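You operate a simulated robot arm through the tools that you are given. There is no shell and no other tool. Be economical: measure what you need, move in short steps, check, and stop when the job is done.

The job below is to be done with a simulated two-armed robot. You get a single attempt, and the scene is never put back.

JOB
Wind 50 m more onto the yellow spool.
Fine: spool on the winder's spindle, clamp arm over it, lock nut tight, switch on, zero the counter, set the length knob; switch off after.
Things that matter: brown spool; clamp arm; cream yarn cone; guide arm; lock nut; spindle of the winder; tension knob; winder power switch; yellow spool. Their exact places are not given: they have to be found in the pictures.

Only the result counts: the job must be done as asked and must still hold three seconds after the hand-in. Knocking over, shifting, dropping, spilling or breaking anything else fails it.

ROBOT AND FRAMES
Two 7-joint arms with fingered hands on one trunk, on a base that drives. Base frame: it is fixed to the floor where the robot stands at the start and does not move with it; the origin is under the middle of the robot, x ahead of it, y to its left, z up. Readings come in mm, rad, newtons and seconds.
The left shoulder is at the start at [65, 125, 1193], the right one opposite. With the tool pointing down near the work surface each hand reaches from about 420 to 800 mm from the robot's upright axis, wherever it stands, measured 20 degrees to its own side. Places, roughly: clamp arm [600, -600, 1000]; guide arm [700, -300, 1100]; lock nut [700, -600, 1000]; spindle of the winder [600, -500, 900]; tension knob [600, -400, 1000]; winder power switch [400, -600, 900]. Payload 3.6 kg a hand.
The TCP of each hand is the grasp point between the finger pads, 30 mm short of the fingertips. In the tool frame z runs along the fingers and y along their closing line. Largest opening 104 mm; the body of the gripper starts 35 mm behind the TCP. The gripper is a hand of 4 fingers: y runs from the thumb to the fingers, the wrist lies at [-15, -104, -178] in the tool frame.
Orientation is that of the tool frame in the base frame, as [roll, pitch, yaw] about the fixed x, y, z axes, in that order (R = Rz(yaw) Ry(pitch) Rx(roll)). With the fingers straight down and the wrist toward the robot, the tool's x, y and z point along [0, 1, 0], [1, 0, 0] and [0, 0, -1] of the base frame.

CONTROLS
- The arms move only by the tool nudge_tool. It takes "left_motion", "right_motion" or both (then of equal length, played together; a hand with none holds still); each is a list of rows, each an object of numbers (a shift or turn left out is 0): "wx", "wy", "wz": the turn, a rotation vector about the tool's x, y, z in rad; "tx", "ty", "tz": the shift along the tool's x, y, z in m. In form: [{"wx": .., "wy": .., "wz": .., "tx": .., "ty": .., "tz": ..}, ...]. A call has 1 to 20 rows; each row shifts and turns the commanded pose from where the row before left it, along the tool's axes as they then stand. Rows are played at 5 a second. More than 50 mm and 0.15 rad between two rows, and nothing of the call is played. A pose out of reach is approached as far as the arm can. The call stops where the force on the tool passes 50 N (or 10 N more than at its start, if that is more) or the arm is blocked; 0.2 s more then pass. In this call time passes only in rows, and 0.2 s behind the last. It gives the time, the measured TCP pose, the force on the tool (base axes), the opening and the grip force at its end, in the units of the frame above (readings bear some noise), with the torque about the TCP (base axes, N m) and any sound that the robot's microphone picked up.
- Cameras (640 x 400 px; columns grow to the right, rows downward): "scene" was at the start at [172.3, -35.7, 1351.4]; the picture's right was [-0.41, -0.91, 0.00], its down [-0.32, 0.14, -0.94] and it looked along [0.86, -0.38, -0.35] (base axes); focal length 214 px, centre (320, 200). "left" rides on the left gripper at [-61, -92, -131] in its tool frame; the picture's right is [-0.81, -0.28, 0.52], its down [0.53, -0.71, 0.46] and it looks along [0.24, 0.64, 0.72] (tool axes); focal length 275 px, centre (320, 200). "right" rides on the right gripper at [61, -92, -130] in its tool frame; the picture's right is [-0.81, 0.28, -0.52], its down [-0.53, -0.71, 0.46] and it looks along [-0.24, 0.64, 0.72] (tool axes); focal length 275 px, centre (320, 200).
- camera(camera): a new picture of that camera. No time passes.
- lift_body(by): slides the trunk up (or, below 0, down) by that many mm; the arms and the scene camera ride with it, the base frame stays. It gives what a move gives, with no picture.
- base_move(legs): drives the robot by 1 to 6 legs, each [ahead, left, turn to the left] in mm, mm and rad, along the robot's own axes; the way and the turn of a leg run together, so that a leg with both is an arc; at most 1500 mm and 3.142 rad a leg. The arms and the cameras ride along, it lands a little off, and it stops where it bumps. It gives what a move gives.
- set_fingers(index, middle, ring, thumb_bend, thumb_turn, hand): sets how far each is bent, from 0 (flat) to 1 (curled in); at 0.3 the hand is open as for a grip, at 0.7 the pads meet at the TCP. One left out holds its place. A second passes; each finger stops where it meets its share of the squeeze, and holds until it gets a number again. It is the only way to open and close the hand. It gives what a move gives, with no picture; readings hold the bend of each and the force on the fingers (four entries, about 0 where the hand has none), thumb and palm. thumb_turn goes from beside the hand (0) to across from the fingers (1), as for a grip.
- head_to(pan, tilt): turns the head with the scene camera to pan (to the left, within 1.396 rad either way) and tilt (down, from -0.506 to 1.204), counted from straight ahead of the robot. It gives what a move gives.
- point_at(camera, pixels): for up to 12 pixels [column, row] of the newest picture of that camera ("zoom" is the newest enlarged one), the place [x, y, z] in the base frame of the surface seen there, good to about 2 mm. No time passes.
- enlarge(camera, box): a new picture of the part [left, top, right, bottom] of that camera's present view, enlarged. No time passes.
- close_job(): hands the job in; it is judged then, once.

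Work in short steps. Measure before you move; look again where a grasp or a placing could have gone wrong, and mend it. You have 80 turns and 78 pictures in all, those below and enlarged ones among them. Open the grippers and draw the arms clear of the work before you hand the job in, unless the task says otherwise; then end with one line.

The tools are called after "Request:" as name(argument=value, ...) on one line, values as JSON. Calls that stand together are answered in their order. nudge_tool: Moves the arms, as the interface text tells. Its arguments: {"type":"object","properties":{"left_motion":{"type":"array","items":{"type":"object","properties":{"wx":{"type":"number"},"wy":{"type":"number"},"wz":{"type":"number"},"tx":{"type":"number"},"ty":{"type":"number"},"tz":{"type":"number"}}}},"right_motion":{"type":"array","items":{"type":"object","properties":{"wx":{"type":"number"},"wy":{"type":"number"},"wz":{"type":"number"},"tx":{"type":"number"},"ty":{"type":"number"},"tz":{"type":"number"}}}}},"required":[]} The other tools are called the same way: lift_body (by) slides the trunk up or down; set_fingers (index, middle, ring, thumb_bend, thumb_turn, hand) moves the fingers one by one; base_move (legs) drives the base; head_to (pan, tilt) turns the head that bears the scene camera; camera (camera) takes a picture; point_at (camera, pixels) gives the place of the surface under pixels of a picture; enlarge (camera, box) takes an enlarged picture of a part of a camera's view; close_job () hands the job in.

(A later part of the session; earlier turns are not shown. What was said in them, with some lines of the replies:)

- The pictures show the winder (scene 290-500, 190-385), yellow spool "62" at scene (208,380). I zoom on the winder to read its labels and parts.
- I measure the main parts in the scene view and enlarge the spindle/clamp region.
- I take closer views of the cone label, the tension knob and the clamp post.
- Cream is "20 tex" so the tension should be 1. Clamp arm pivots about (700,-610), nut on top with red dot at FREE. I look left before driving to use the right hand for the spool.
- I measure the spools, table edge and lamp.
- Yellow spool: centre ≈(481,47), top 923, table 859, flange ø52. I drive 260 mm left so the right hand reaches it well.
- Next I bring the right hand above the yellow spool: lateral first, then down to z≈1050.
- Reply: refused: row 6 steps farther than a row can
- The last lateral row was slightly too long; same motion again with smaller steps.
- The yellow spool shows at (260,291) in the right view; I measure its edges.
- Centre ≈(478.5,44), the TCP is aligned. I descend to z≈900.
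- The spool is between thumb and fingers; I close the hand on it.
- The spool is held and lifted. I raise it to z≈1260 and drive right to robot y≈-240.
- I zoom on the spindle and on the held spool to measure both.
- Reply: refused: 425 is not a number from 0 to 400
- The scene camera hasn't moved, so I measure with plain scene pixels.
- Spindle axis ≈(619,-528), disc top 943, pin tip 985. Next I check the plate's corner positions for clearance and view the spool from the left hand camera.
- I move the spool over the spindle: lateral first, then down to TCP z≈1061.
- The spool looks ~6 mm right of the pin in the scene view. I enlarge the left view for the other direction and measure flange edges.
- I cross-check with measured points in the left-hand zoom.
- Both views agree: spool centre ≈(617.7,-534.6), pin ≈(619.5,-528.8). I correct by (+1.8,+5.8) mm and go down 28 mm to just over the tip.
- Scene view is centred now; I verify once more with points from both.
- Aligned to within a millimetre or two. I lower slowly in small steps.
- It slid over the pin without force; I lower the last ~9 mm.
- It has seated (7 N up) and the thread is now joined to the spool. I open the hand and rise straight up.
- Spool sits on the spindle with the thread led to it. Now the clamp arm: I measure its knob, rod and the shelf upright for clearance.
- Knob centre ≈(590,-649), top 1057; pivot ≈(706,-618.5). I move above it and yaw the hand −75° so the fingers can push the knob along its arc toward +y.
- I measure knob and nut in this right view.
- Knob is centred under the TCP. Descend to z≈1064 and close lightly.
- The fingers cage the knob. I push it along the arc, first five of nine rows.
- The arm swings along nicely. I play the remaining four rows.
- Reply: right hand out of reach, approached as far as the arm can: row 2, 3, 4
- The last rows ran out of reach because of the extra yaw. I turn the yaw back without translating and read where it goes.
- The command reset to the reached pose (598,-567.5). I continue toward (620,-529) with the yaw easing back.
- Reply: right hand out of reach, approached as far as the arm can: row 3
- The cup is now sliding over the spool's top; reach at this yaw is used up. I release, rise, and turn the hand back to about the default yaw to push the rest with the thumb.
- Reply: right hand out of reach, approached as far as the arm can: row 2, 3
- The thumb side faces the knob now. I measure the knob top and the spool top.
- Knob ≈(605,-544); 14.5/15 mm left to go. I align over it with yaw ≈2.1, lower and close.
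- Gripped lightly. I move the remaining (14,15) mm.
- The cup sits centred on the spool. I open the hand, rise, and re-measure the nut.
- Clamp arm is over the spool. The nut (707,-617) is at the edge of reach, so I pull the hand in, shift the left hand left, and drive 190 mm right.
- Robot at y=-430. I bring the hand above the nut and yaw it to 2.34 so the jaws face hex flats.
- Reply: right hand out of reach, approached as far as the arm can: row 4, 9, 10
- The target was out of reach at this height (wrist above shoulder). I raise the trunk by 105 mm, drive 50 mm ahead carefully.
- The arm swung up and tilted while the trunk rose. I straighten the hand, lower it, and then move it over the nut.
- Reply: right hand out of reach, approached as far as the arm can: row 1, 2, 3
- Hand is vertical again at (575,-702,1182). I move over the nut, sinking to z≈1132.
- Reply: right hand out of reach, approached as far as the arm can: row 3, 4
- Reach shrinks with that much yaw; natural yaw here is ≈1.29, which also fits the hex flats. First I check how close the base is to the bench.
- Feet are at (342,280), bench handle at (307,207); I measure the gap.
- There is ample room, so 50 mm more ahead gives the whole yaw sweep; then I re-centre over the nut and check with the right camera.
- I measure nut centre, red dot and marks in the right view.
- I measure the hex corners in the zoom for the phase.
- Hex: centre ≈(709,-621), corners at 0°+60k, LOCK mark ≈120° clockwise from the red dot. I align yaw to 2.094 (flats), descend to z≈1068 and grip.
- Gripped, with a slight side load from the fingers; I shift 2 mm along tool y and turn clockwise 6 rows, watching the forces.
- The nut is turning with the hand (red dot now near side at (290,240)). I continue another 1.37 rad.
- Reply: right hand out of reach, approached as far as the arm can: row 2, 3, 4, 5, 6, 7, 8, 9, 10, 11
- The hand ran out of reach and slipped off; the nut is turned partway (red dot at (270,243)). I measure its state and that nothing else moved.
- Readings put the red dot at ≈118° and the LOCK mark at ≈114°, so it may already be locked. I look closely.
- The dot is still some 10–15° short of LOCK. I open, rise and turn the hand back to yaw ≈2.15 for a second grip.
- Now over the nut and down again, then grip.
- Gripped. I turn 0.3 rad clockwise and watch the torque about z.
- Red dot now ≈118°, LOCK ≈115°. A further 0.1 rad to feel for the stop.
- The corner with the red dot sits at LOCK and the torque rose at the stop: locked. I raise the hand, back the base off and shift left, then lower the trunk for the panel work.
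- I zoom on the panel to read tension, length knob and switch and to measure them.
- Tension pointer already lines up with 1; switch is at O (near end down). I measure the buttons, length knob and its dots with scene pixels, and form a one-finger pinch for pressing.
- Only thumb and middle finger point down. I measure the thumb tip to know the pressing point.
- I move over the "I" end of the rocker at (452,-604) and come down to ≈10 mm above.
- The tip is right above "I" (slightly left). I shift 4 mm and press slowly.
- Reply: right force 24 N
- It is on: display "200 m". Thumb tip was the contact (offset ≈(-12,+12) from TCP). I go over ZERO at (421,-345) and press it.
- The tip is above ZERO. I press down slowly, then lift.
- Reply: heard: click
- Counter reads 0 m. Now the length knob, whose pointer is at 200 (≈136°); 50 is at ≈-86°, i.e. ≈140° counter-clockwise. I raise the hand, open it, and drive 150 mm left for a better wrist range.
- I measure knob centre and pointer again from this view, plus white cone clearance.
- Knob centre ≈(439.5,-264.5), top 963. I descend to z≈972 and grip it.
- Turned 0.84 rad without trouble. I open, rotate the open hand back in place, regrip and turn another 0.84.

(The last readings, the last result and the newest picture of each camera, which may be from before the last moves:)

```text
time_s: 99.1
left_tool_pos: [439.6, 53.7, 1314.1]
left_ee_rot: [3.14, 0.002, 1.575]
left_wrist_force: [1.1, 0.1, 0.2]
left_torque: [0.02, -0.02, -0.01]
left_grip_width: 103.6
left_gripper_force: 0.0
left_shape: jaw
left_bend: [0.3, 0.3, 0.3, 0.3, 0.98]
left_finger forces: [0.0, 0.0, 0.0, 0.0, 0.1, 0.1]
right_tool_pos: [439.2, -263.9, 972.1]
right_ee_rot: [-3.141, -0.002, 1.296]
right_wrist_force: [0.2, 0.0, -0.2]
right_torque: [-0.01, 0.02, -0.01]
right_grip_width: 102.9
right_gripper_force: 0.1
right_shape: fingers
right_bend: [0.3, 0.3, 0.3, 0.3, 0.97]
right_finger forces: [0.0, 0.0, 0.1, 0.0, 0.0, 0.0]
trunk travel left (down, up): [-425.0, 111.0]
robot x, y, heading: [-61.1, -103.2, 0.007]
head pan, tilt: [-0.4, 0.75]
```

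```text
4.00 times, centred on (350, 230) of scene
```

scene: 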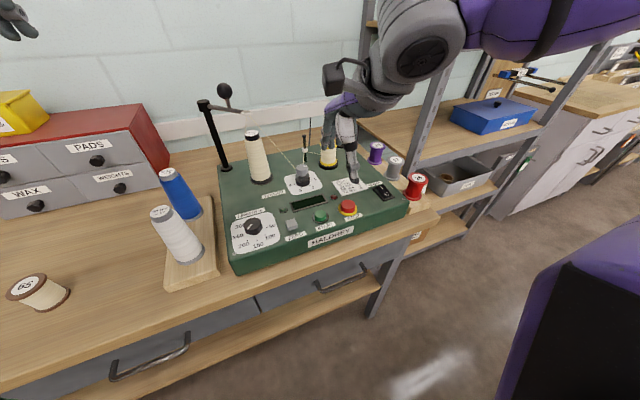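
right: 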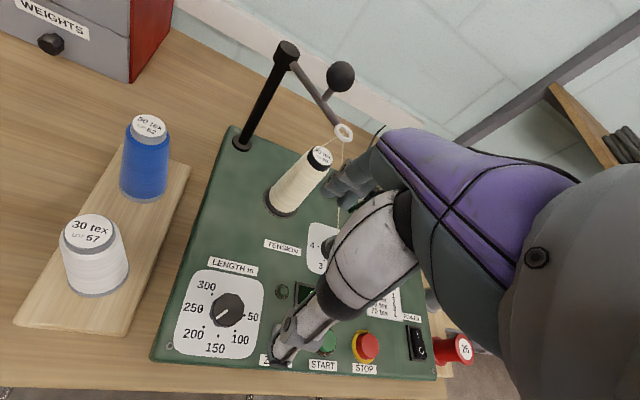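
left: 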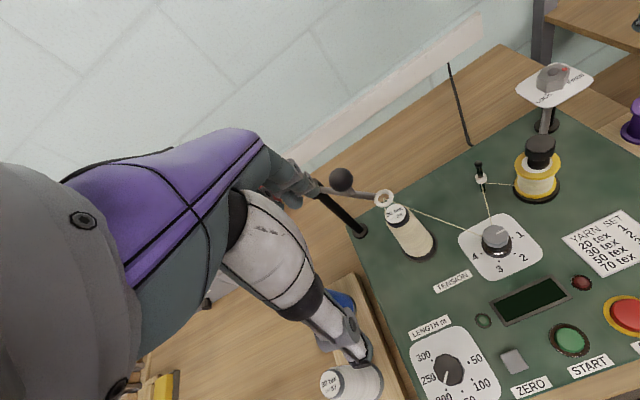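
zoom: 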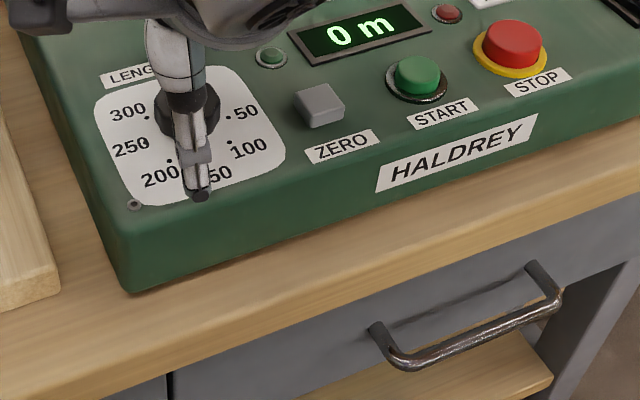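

The pointer is hidden behind the thumb. I do the second grip and turn, then back, and look.

Request:
set_fingers(hand="right", index=0.7, middle=0.7, ring=0.7, thumb_bend=0.7)

Request:
nudge_tool(right_motion=[{"wz": -0.14}, {"wz": -0.14}, {"wz": -0.14}, {"wz": -0.14}, {"wz": -0.14}, {"wz": -0.14}])

Request:
set_fingers(hand="right", index=0.3, middle=0.3, ring=0.3, thumb_bend=0.3)

Request:
enlarge(camera="scene", box=[285, 190, 365, 240])

```text
time_s: 100.1
left_tool_pos: [439.7, 53.2, 1316.0]
left_ee_rot: [3.14, 0.0, 1.574]
left_wrist_force: [0.1, 0.0, 0.5]
left_torque: [0.01, 0.0, 0.0]
left_grip_width: 103.6
left_gripper_force: 0.0
left_shape: jaw
left_bend: [0.3, 0.3, 0.3, 0.3, 0.98]
left_finger forces: [0.1, 0.0, 0.1, 0.1, 0.0, 0.0]
right_tool_pos: [440.2, -267.1, 973.2]
right_ee_rot: [-3.14, -0.001, 1.298]
right_wrist_force: [5.2, -3.9, 0.7]
right_torque: [-0.13, -0.17, 0.04]
right_grip_width: 31.2
right_gripper_force: 12.4
right_shape: fingers
right_bend: [0.59, 0.62, 0.7, 0.59, 0.97]
right_finger forces: [7.7, 8.2, 0.0, 0.1, 9.4, 0.1]
trunk travel left (down, up): [-425.0, 111.0]
robot x, y, heading: [-65.8, -101.6, 0.005]
head pan, tilt: [-0.4, 0.75]
```

```text
time_s: 101.5
left_tool_pos: [440.1, 54.2, 1314.5]
left_ee_rot: [3.141, 0.003, 1.575]
left_wrist_force: [0.4, -0.7, -0.5]
left_torque: [-0.02, 0.0, 0.02]
left_grip_width: 103.7
left_gripper_force: 0.0
left_shape: jaw
left_bend: [0.3, 0.3, 0.3, 0.3, 0.98]
left_finger forces: [0.0, 0.0, 0.1, 0.0, 0.0, 0.0]
right_tool_pos: [440.2, -264.0, 972.9]
right_ee_rot: [-3.141, -0.004, 2.141]
right_wrist_force: [7.6, 1.8, 2.4]
right_torque: [0.02, -0.19, 0.01]
right_grip_width: 31.2
right_gripper_force: 13.1
right_shape: fingers
right_bend: [0.59, 0.62, 0.7, 0.6, 0.96]
right_finger forces: [7.5, 8.4, 0.0, 0.0, 9.5, 0.0]
trunk travel left (down, up): [-425.0, 111.0]
robot x, y, heading: [-61.7, -98.2, 0.004]
head pan, tilt: [-0.4, 0.75]
```

```text
time_s: 102.5
left_tool_pos: [438.9, 54.2, 1314.6]
left_ee_rot: [3.14, 0.002, 1.575]
left_wrist_force: [-0.1, -0.1, -0.4]
left_torque: [0.03, 0.01, 0.0]
left_grip_width: 103.8
left_gripper_force: 0.0
left_shape: jaw
left_bend: [0.3, 0.3, 0.3, 0.3, 0.98]
left_finger forces: [0.0, 0.0, 0.0, 0.0, 0.0, 0.1]
right_tool_pos: [438.7, -265.3, 973.3]
right_ee_rot: [3.14, -0.003, 2.14]
right_wrist_force: [-0.1, 0.3, 0.2]
right_torque: [-0.02, -0.02, 0.01]
right_grip_width: 102.7
right_gripper_force: 0.1
right_shape: fingers
right_bend: [0.3, 0.3, 0.3, 0.3, 0.97]
right_finger forces: [0.1, 0.0, 0.1, 0.1, 0.0, 0.0]
trunk travel left (down, up): [-425.0, 111.0]
robot x, y, heading: [-66.9, -98.2, 0.003]
head pan, tilt: [-0.4, 0.75]
```

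```text
8.00 times, centred on (325, 215) of scene
```

zoom: 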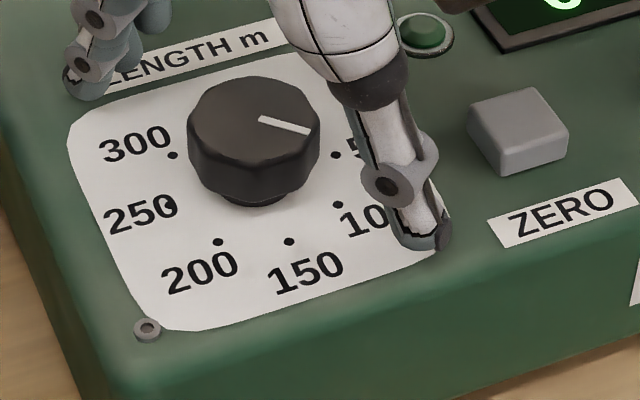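

The pointer is now at 100 (two steps done); one more step of ≈0.86 rad brings it to 50.

Request:
nudge_tool(right_motion=[{"wz": 0.14}, {"wz": 0.14}, {"wz": 0.14}, {"wz": 0.14}, {"wz": 0.14}, {"wz": 0.14}])

Request:
set_fingers(hand="right", index=0.7, middle=0.7, ring=0.7, thumb_bend=0.7)

Request:
nudge_tool(right_motion=[{"wz": -0.144}, {"wz": -0.144}, {"wz": -0.144}, {"wz": -0.144}, {"wz": -0.144}, {"wz": -0.144}])

Request:
set_fingers(hand="right", index=0.3, middle=0.3, ring=0.3, thumb_bend=0.3)

Request:
enlarge(camera="scene", box=[285, 190, 365, 240])

```text
time_s: 103.9
left_tool_pos: [439.9, 54.0, 1315.3]
left_ee_rot: [3.14, 0.001, 1.574]
left_wrist_force: [-0.6, -0.2, 0.1]
left_torque: [0.0, 0.04, 0.01]
left_grip_width: 103.7
left_gripper_force: 0.1
left_shape: jaw
left_bend: [0.3, 0.3, 0.3, 0.3, 0.98]
left_finger forces: [0.0, 0.1, 0.1, 0.0, 0.0, 0.0]
right_tool_pos: [439.4, -264.2, 971.4]
right_ee_rot: [-3.138, -0.003, 1.297]
right_wrist_force: [-0.6, -0.3, 0.5]
right_torque: [0.01, 0.01, 0.0]
right_grip_width: 102.9
right_gripper_force: 0.1
right_shape: fingers
right_bend: [0.3, 0.3, 0.3, 0.3, 0.97]
right_finger forces: [0.0, 0.1, 0.0, 0.0, 0.1, 0.0]
trunk travel left (down, up): [-425.0, 111.0]
robot x, y, heading: [-65.4, -103.5, 0.002]
head pan, tilt: [-0.4, 0.75]
```

```text
time_s: 104.9
left_tool_pos: [440.0, 53.6, 1315.3]
left_ee_rot: [3.141, 0.0, 1.575]
left_wrist_force: [0.6, 0.2, 0.1]
left_torque: [-0.01, 0.0, -0.01]
left_grip_width: 103.7
left_gripper_force: 0.0
left_shape: jaw
left_bend: [0.3, 0.3, 0.3, 0.3, 0.98]
left_finger forces: [0.1, 0.0, 0.1, 0.0, 0.0, 0.0]
right_tool_pos: [440.3, -266.0, 972.0]
right_ee_rot: [-3.14, -0.001, 1.297]
right_wrist_force: [6.3, -4.0, 0.8]
right_torque: [-0.11, -0.22, 0.02]
right_grip_width: 31.3
right_gripper_force: 12.7
right_shape: fingers
right_bend: [0.59, 0.62, 0.7, 0.59, 0.97]
right_finger forces: [7.8, 8.2, 0.0, 0.1, 9.3, 0.0]
trunk travel left (down, up): [-425.0, 111.0]
robot x, y, heading: [-62.6, -100.0, 0.002]
head pan, tilt: [-0.4, 0.75]
```

```text
time_s: 106.3
left_tool_pos: [439.5, 54.2, 1314.3]
left_ee_rot: [3.138, 0.002, 1.574]
left_wrist_force: [-0.7, 0.0, 0.8]
left_torque: [-0.01, -0.01, 0.01]
left_grip_width: 103.6
left_gripper_force: 0.0
left_shape: jaw
left_bend: [0.3, 0.3, 0.3, 0.3, 0.98]
left_finger forces: [0.1, 0.0, 0.0, 0.0, 0.0, 0.0]
right_tool_pos: [438.8, -264.3, 972.9]
right_ee_rot: [-3.141, -0.002, 2.164]
right_wrist_force: [6.2, 0.9, 0.0]
right_torque: [0.01, -0.17, 0.0]
right_grip_width: 30.8
right_gripper_force: 12.1
right_shape: fingers
right_bend: [0.59, 0.63, 0.7, 0.6, 0.96]
right_finger forces: [7.2, 7.8, 0.0, 0.0, 9.6, 0.1]
trunk travel left (down, up): [-425.0, 111.0]
robot x, y, heading: [-62.5, -99.0, 0.008]
head pan, tilt: [-0.4, 0.75]
```

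```text
time_s: 107.3
left_tool_pos: [439.0, 53.5, 1314.3]
left_ee_rot: [3.141, 0.002, 1.575]
left_wrist_force: [-0.6, -0.4, -0.8]
left_torque: [-0.01, -0.04, 0.01]
left_grip_width: 103.8
left_gripper_force: 0.0
left_shape: jaw
left_bend: [0.3, 0.3, 0.3, 0.3, 0.98]
left_finger forces: [0.1, 0.0, 0.1, 0.0, 0.1, 0.0]
right_tool_pos: [439.9, -265.2, 972.2]
right_ee_rot: [-3.141, -0.004, 2.163]
right_wrist_force: [0.4, 0.6, -0.4]
right_torque: [0.03, 0.02, 0.0]
right_grip_width: 102.5
right_gripper_force: 0.1
right_shape: fingers
right_bend: [0.3, 0.3, 0.3, 0.3, 0.97]
right_finger forces: [0.1, 0.1, 0.1, 0.2, 0.0, 0.0]
trunk travel left (down, up): [-425.0, 111.0]
robot x, y, heading: [-65.6, -99.6, -0.001]
head pan, tilt: [-0.4, 0.75]
```

```text
8.00 times, centred on (325, 215) of scene
```

zoom: 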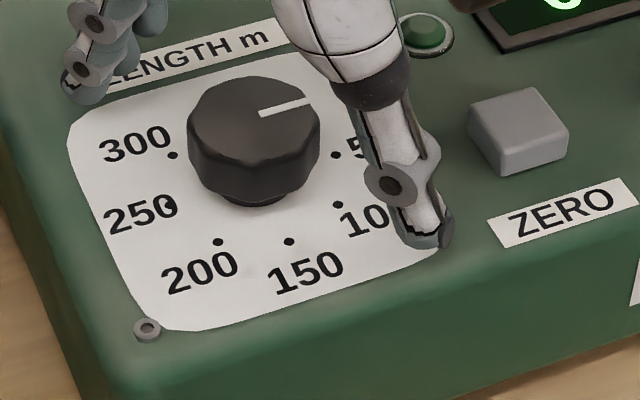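

Pointer is close to 50; I measure pointer and dots in 3D for the remaining error.

Request:
point_at(camera="zoom", pixels=[[263, 112], [308, 101], [336, 155], [172, 155], [338, 204], [168, 204], [218, 242], [289, 241], [285, 106.5]])

```text
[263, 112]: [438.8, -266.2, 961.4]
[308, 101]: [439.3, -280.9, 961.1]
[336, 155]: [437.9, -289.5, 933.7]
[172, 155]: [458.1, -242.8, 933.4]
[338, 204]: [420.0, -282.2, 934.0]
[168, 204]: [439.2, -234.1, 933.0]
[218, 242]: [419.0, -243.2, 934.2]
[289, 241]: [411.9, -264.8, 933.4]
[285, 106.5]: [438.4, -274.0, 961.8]
```

The pointer is parallel to the 250–50 line, i.e. on 50. I rise, restore the yaw, drive back right 150 mm and form the pressing pinch.

Request:
nudge_tool(right_motion=[{"tz": -0.05}, {"tz": -0.05}, {"tz": -0.05}, {"tz": -0.03}, {"wz": 0.12}, {"wz": 0.12}, {"wz": 0.12}, {"wz": 0.12}, {"wz": 0.12}])

Request:
base_move(legs=[[0, -150, 0]])

Request:
set_fingers(hand="right", index=1.0, middle=0.7, ring=1.0, thumb_bend=0.7)

```text
time_s: 109.3
left_tool_pos: [439.7, 53.5, 1314.6]
left_ee_rot: [3.138, 0.002, 1.572]
left_wrist_force: [0.2, 0.2, 0.0]
left_torque: [0.01, -0.02, 0.0]
left_grip_width: 103.7
left_gripper_force: 0.1
left_shape: jaw
left_bend: [0.3, 0.3, 0.3, 0.3, 0.98]
left_finger forces: [0.0, 0.1, 0.0, 0.0, 0.1, 0.0]
right_tool_pos: [439.0, -265.0, 1151.3]
right_ee_rot: [-3.141, -0.003, 1.559]
right_wrist_force: [0.5, 0.0, 0.3]
right_torque: [-0.01, 0.01, 0.01]
right_grip_width: 103.0
right_gripper_force: 0.1
right_shape: fingers
right_bend: [0.3, 0.3, 0.3, 0.3, 0.97]
right_finger forces: [0.1, 0.0, 0.1, 0.0, 0.0, 0.0]
trunk travel left (down, up): [-425.0, 111.0]
robot x, y, heading: [-66.0, -99.0, 0.007]
head pan, tilt: [-0.4, 0.75]
```

```text
time_s: 111.2
left_tool_pos: [440.8, -95.4, 1315.4]
left_ee_rot: [3.139, 0.001, 1.575]
left_wrist_force: [-0.4, -0.3, -0.8]
left_torque: [0.01, -0.01, -0.02]
left_grip_width: 103.8
left_gripper_force: 0.0
left_shape: jaw
left_bend: [0.3, 0.3, 0.3, 0.3, 0.98]
left_finger forces: [0.0, 0.1, 0.1, 0.0, 0.0, 0.0]
right_tool_pos: [440.0, -416.0, 1151.8]
right_ee_rot: [-3.139, -0.003, 1.559]
right_wrist_force: [-0.1, 0.6, 0.0]
right_torque: [0.01, 0.02, 0.01]
right_grip_width: 102.8
right_gripper_force: 0.0
right_shape: fingers
right_bend: [0.3, 0.3, 0.3, 0.3, 0.97]
right_finger forces: [0.0, 0.1, 0.1, 0.0, 0.1, 0.1]
trunk travel left (down, up): [-425.0, 111.0]
robot x, y, heading: [-62.3, -252.5, 0.004]
head pan, tilt: [-0.4, 0.75]
```

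```text
time_s: 112.2
left_tool_pos: [440.4, -96.1, 1315.5]
left_ee_rot: [3.14, 0.003, 1.574]
left_wrist_force: [0.5, 0.6, 1.0]
left_torque: [0.0, -0.01, -0.01]
left_grip_width: 103.7
left_gripper_force: 0.1
left_shape: jaw
left_bend: [0.3, 0.3, 0.3, 0.3, 0.98]
left_finger forces: [0.1, 0.1, 0.0, 0.1, 0.0, 0.0]
right_tool_pos: [439.5, -415.5, 1152.4]
right_ee_rot: [-3.14, -0.002, 1.56]
right_wrist_force: [0.1, 0.0, -0.2]
right_torque: [0.05, 0.01, -0.01]
right_grip_width: 39.2
right_gripper_force: 0.2
right_shape: fingers
right_bend: [0.96, 0.7, 1.0, 0.69, 0.97]
right_finger forces: [0.0, 0.0, 0.1, 0.0, 0.0, 0.0]
trunk travel left (down, up): [-425.0, 111.0]
robot x, y, heading: [-63.4, -251.9, 0.0]
head pan, tilt: [-0.4, 0.75]
```

I move over START (420,-415) and come down to ≈13 mm above it, checking the panel.

Request:
nudge_tool(right_motion=[{"tx": -0.0115, "ty": -0.0075}, {"tz": 0.0405}, {"tz": 0.0405}, {"tz": 0.0405}, {"tz": 0.0405}])

Request:
enlarge(camera="scene", box=[230, 165, 350, 250])

```text
time_s: 113.4
left_tool_pos: [440.1, -96.4, 1313.9]
left_ee_rot: [3.14, 0.002, 1.574]
left_wrist_force: [-0.4, -0.6, -0.7]
left_torque: [0.0, -0.02, 0.0]
left_grip_width: 103.7
left_gripper_force: 0.0
left_shape: jaw
left_bend: [0.3, 0.3, 0.3, 0.3, 0.98]
left_finger forces: [0.1, 0.0, 0.0, 0.0, 0.2, 0.0]
right_tool_pos: [432.9, -425.0, 990.6]
right_ee_rot: [-3.139, -0.004, 1.562]
right_wrist_force: [-0.5, -0.9, 0.5]
right_torque: [0.02, 0.02, 0.01]
right_grip_width: 46.5
right_gripper_force: 0.0
right_shape: fingers
right_bend: [1.0, 0.7, 1.0, 0.7, 0.97]
right_finger forces: [0.1, 0.0, 0.0, 0.0, 0.0, 0.0]
trunk travel left (down, up): [-425.0, 111.0]
robot x, y, heading: [-62.9, -250.6, 0.002]
head pan, tilt: [-0.4, 0.75]
```

```text
4.71 times, centred on (290, 208) of scene
```

zoom: 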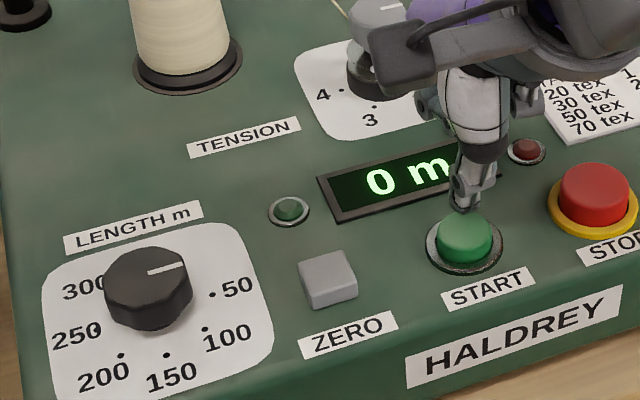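

Before pressing START I check the pointer more exactly with a strong zoom on the dial.

Request:
enlarge(camera="scene", box=[240, 208, 284, 236])

```text
14.29 times, centred on (262, 222) of scene
```

zoom: 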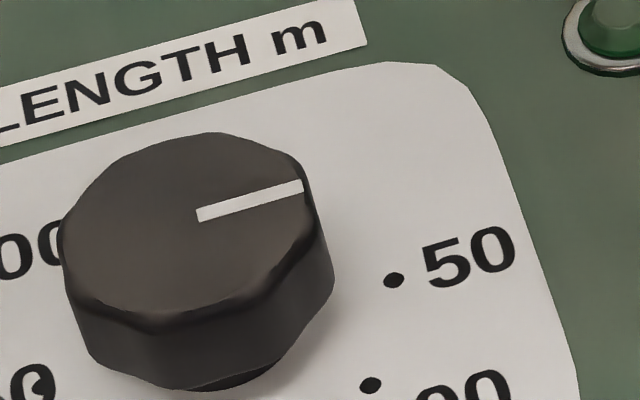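

The pointer runs parallel to the label lines (slope −0.30 vs −0.26): it is on 50 within ~2°. I press START.

Request:
nudge_tool(right_motion=[{"tz": 0.007}, {"tz": 0.004}, {"tz": 0.004}, {"tz": 0.003}, {"tz": 0.003}])

Request:
nudge_tool(right_motion=[{"tz": -0.03}, {"tz": -0.03}, {"tx": -0.04, "tz": -0.02}, {"tx": -0.04}])

Request:
enlarge(camera="scene", box=[240, 130, 400, 240])

```text
time_s: 114.6
left_tool_pos: [438.8, -97.0, 1316.1]
left_ee_rot: [3.138, 0.001, 1.572]
left_wrist_force: [0.2, -0.1, 0.2]
left_torque: [0.0, 0.0, 0.01]
left_grip_width: 103.7
left_gripper_force: 0.0
left_shape: jaw
left_bend: [0.3, 0.3, 0.3, 0.3, 0.98]
left_finger forces: [0.0, 0.0, 0.1, 0.1, 0.1, 0.0]
right_tool_pos: [432.5, -425.0, 972.0]
right_ee_rot: [3.138, -0.002, 1.563]
right_wrist_force: [-2.8, 0.3, 14.2]
right_torque: [0.1, 0.26, 0.02]
right_grip_width: 46.2
right_gripper_force: 7.2
right_shape: fingers
right_bend: [1.0, 0.7, 1.0, 0.7, 0.98]
right_finger forces: [0.1, 0.1, 0.1, 0.1, 14.4, 0.0]
trunk travel left (down, up): [-425.0, 111.0]
robot x, y, heading: [-67.1, -246.7, 0.002]
head pan, tilt: [-0.4, 0.75]
heard: click
```

```text
time_s: 115.6
left_tool_pos: [440.6, -97.2, 1314.0]
left_ee_rot: [3.139, 0.0, 1.574]
left_wrist_force: [0.4, -0.4, 0.4]
left_torque: [0.02, 0.0, -0.01]
left_grip_width: 103.5
left_gripper_force: 0.1
left_shape: jaw
left_bend: [0.3, 0.3, 0.3, 0.3, 0.98]
left_finger forces: [0.0, 0.0, 0.0, 0.0, 0.1, 0.0]
right_tool_pos: [433.4, -507.8, 1050.1]
right_ee_rot: [-3.139, -0.005, 1.563]
right_wrist_force: [-0.6, -0.4, -0.5]
right_torque: [-0.01, 0.01, -0.02]
right_grip_width: 46.2
right_gripper_force: 0.1
right_shape: fingers
right_bend: [1.0, 0.7, 1.0, 0.7, 0.97]
right_finger forces: [0.0, 0.0, 0.0, 0.1, 0.1, 0.0]
trunk travel left (down, up): [-425.0, 111.0]
robot x, y, heading: [-61.5, -251.5, 0.004]
head pan, tilt: [-0.4, 0.75]
```

```text
3.64 times, centred on (320, 185) of scene
```

zoom: 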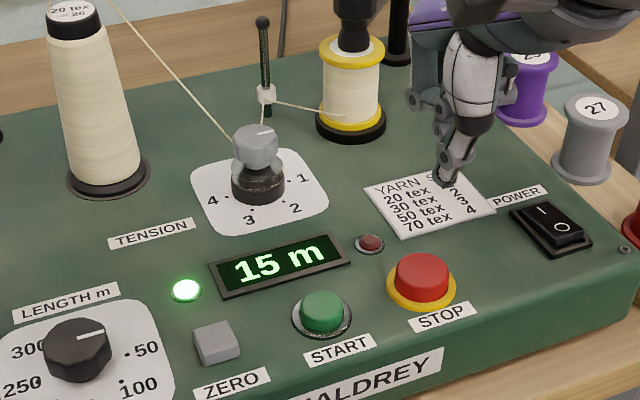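

It is winding: 15 m, green lamp lit. I move above the switch's O end meanwhile and let time pass.

Request:
nudge_tool(right_motion=[{"tx": -0.035, "ty": 0.0015}, {"tx": -0.035, "ty": 0.0015}, {"tx": -0.034}, {}, {}, {}, {}, {}, {}, {}, {}, {}, {}, {}, {}, {}, {}])

Request:
enlarge(camera="scene", box=[270, 140, 410, 230])

```text
time_s: 119.2
left_tool_pos: [441.0, -97.1, 1315.5]
left_ee_rot: [3.141, 0.001, 1.574]
left_wrist_force: [-0.9, 0.7, 0.0]
left_torque: [-0.01, 0.0, 0.0]
left_grip_width: 103.6
left_gripper_force: 0.0
left_shape: jaw
left_bend: [0.3, 0.3, 0.3, 0.3, 0.98]
left_finger forces: [0.0, 0.1, 0.1, 0.0, 0.0, 0.0]
right_tool_pos: [435.2, -609.8, 1050.7]
right_ee_rot: [-3.14, -0.001, 1.56]
right_wrist_force: [-0.8, 0.2, 0.1]
right_torque: [0.01, 0.0, 0.01]
right_grip_width: 46.2
right_gripper_force: 0.1
right_shape: fingers
right_bend: [1.0, 0.7, 1.0, 0.7, 0.97]
right_finger forces: [0.0, 0.1, 0.0, 0.1, 0.1, 0.0]
trunk travel left (down, up): [-425.0, 111.0]
robot x, y, heading: [-64.9, -246.4, 0.004]
head pan, tilt: [-0.4, 0.75]
```

```text
4.44 times, centred on (340, 185) of scene
5 turns are left
```

zoom: 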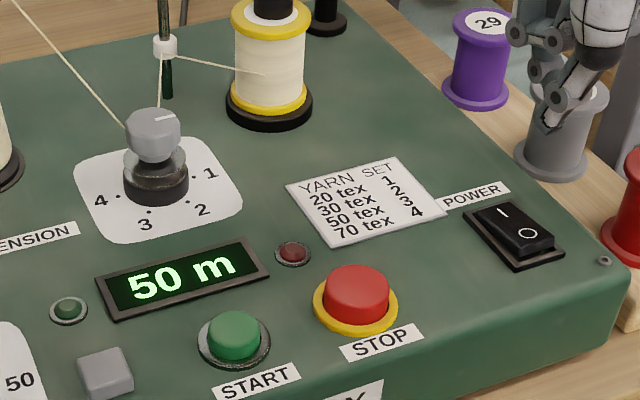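

50 m reached and it stopped. I press O now, lift, and look.

Request:
nudge_tool(right_motion=[{"tx": -0.003, "ty": 0.003, "tz": 0.03}, {"tz": 0.03}, {"tz": 0.008}, {"tz": 0.004}, {"tz": 0.004}, {"tz": 0.003}, {"tz": 0.002}])

Request:
nudge_tool(right_motion=[{"tz": -0.03}, {"tz": -0.04}, {"tz": -0.04}, {"tz": -0.04}])

Request:
enlarge(camera="scene", box=[270, 140, 410, 230])

```text
time_s: 120.8
left_tool_pos: [435.7, -94.6, 1316.2]
left_ee_rot: [3.137, 0.002, 1.572]
left_wrist_force: [0.2, 0.9, -0.3]
left_torque: [-0.02, -0.02, -0.02]
left_grip_width: 103.8
left_gripper_force: 0.0
left_shape: jaw
left_bend: [0.3, 0.3, 0.3, 0.3, 0.98]
left_finger forces: [0.0, 0.0, 0.0, 0.0, 0.0, 0.0]
right_tool_pos: [436.3, -611.4, 975.3]
right_ee_rot: [3.129, -0.002, 1.563]
right_wrist_force: [-6.0, -4.1, 43.8]
right_torque: [0.17, 0.65, 0.14]
right_grip_width: 45.6
right_gripper_force: 22.0
right_shape: fingers
right_bend: [1.0, 0.71, 1.0, 0.7, 0.99]
right_finger forces: [0.0, 6.3, 0.0, 0.1, 38.0, 0.1]
trunk travel left (down, up): [-425.0, 111.0]
robot x, y, heading: [-64.1, -245.2, 0.005]
head pan, tilt: [-0.4, 0.75]
```

```text
time_s: 121.8
left_tool_pos: [439.2, -96.7, 1313.8]
left_ee_rot: [3.138, 0.002, 1.574]
left_wrist_force: [0.1, -0.9, -0.3]
left_torque: [0.0, -0.03, -0.01]
left_grip_width: 103.8
left_gripper_force: 0.1
left_shape: jaw
left_bend: [0.3, 0.3, 0.3, 0.3, 0.98]
left_finger forces: [0.1, 0.1, 0.0, 0.0, 0.1, 0.1]
right_tool_pos: [435.9, -612.4, 1116.4]
right_ee_rot: [-3.138, -0.003, 1.561]
right_wrist_force: [-0.4, -0.3, 0.3]
right_torque: [-0.02, 0.01, -0.02]
right_grip_width: 46.3
right_gripper_force: 0.1
right_shape: fingers
right_bend: [1.0, 0.7, 1.0, 0.7, 0.98]
right_finger forces: [0.0, 0.1, 0.0, 0.1, 0.0, 0.0]
trunk travel left (down, up): [-425.0, 111.0]
robot x, y, heading: [-62.0, -248.2, 0.004]
head pan, tilt: [-0.4, 0.75]
```

```text
4.44 times, centred on (340, 185) of scene
4 turns are left
```

zoom: 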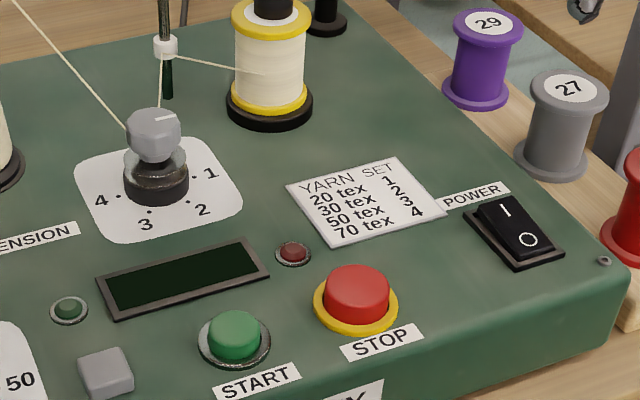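

The display is dark and the rocker is at O. I open the hand and draw it back clear.

Request:
set_fingers(hand="right", index=0.3, middle=0.3, ring=0.3, thumb_bend=0.3)

Request:
nudge_tool(right_motion=[{"tz": -0.045}, {"tz": -0.045}, {"tz": -0.045, "tx": 0.02}, {"ty": -0.03, "tx": 0.03}, {"ty": -0.03, "tx": 0.03}])

Request:
camera(camera="scene")

```text
time_s: 122.8
left_tool_pos: [440.6, -95.9, 1314.3]
left_ee_rot: [-3.141, 0.001, 1.574]
left_wrist_force: [0.1, -0.1, -0.8]
left_torque: [-0.01, 0.01, 0.01]
left_grip_width: 103.7
left_gripper_force: 0.0
left_shape: jaw
left_bend: [0.3, 0.3, 0.3, 0.3, 0.98]
left_finger forces: [0.1, 0.1, 0.0, 0.0, 0.1, 0.0]
right_tool_pos: [436.5, -612.5, 1116.4]
right_ee_rot: [-3.14, 0.0, 1.559]
right_wrist_force: [0.1, -0.6, 0.0]
right_torque: [-0.03, -0.03, 0.0]
right_grip_width: 102.6
right_gripper_force: 0.0
right_shape: fingers
right_bend: [0.3, 0.3, 0.3, 0.3, 0.98]
right_finger forces: [0.0, 0.1, 0.0, 0.0, 0.0, 0.1]
trunk travel left (down, up): [-425.0, 111.0]
robot x, y, heading: [-66.2, -248.2, 0.001]
head pan, tilt: [-0.4, 0.75]
```

```text
time_s: 124.0
left_tool_pos: [438.3, -95.4, 1313.9]
left_ee_rot: [3.138, 0.001, 1.575]
left_wrist_force: [0.4, 0.0, 0.4]
left_torque: [-0.01, 0.01, 0.02]
left_grip_width: 103.9
left_gripper_force: 0.1
left_shape: jaw
left_bend: [0.3, 0.3, 0.3, 0.3, 0.98]
left_finger forces: [0.0, 0.0, 0.0, 0.0, 0.0, 0.1]
right_tool_pos: [376.4, -532.2, 1256.4]
right_ee_rot: [-3.14, -0.002, 1.561]
right_wrist_force: [0.2, 0.2, -0.2]
right_torque: [-0.03, -0.01, -0.05]
right_grip_width: 103.0
right_gripper_force: 0.0
right_shape: fingers
right_bend: [0.3, 0.3, 0.3, 0.3, 0.98]
right_finger forces: [0.0, 0.1, 0.0, 0.0, 0.0, 0.0]
trunk travel left (down, up): [-425.0, 111.0]
robot x, y, heading: [-65.0, -250.7, -0.0]
head pan, tilt: [-0.4, 0.75]
```

```text
4 pictures are left
3 turns are left
```

scene: 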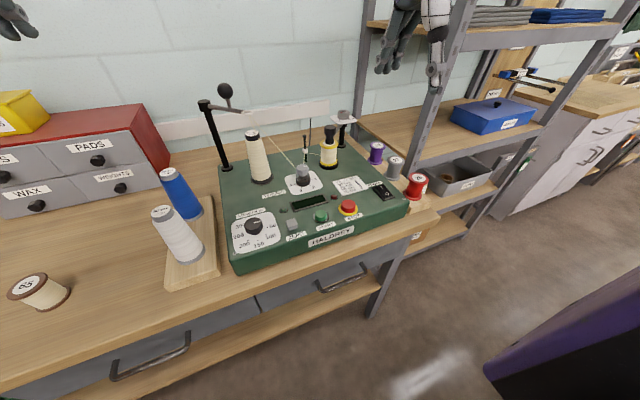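

Everything is in place, the winder is off, and the hands are open and clear, so I hand in.

Request:
close_job()

```text
The job is handed in.
```

I wound 50 m more onto the yellow spool: the counter went from 0 m to 50 m, the winder stopped by itself, and I switched it off and handed the job in.
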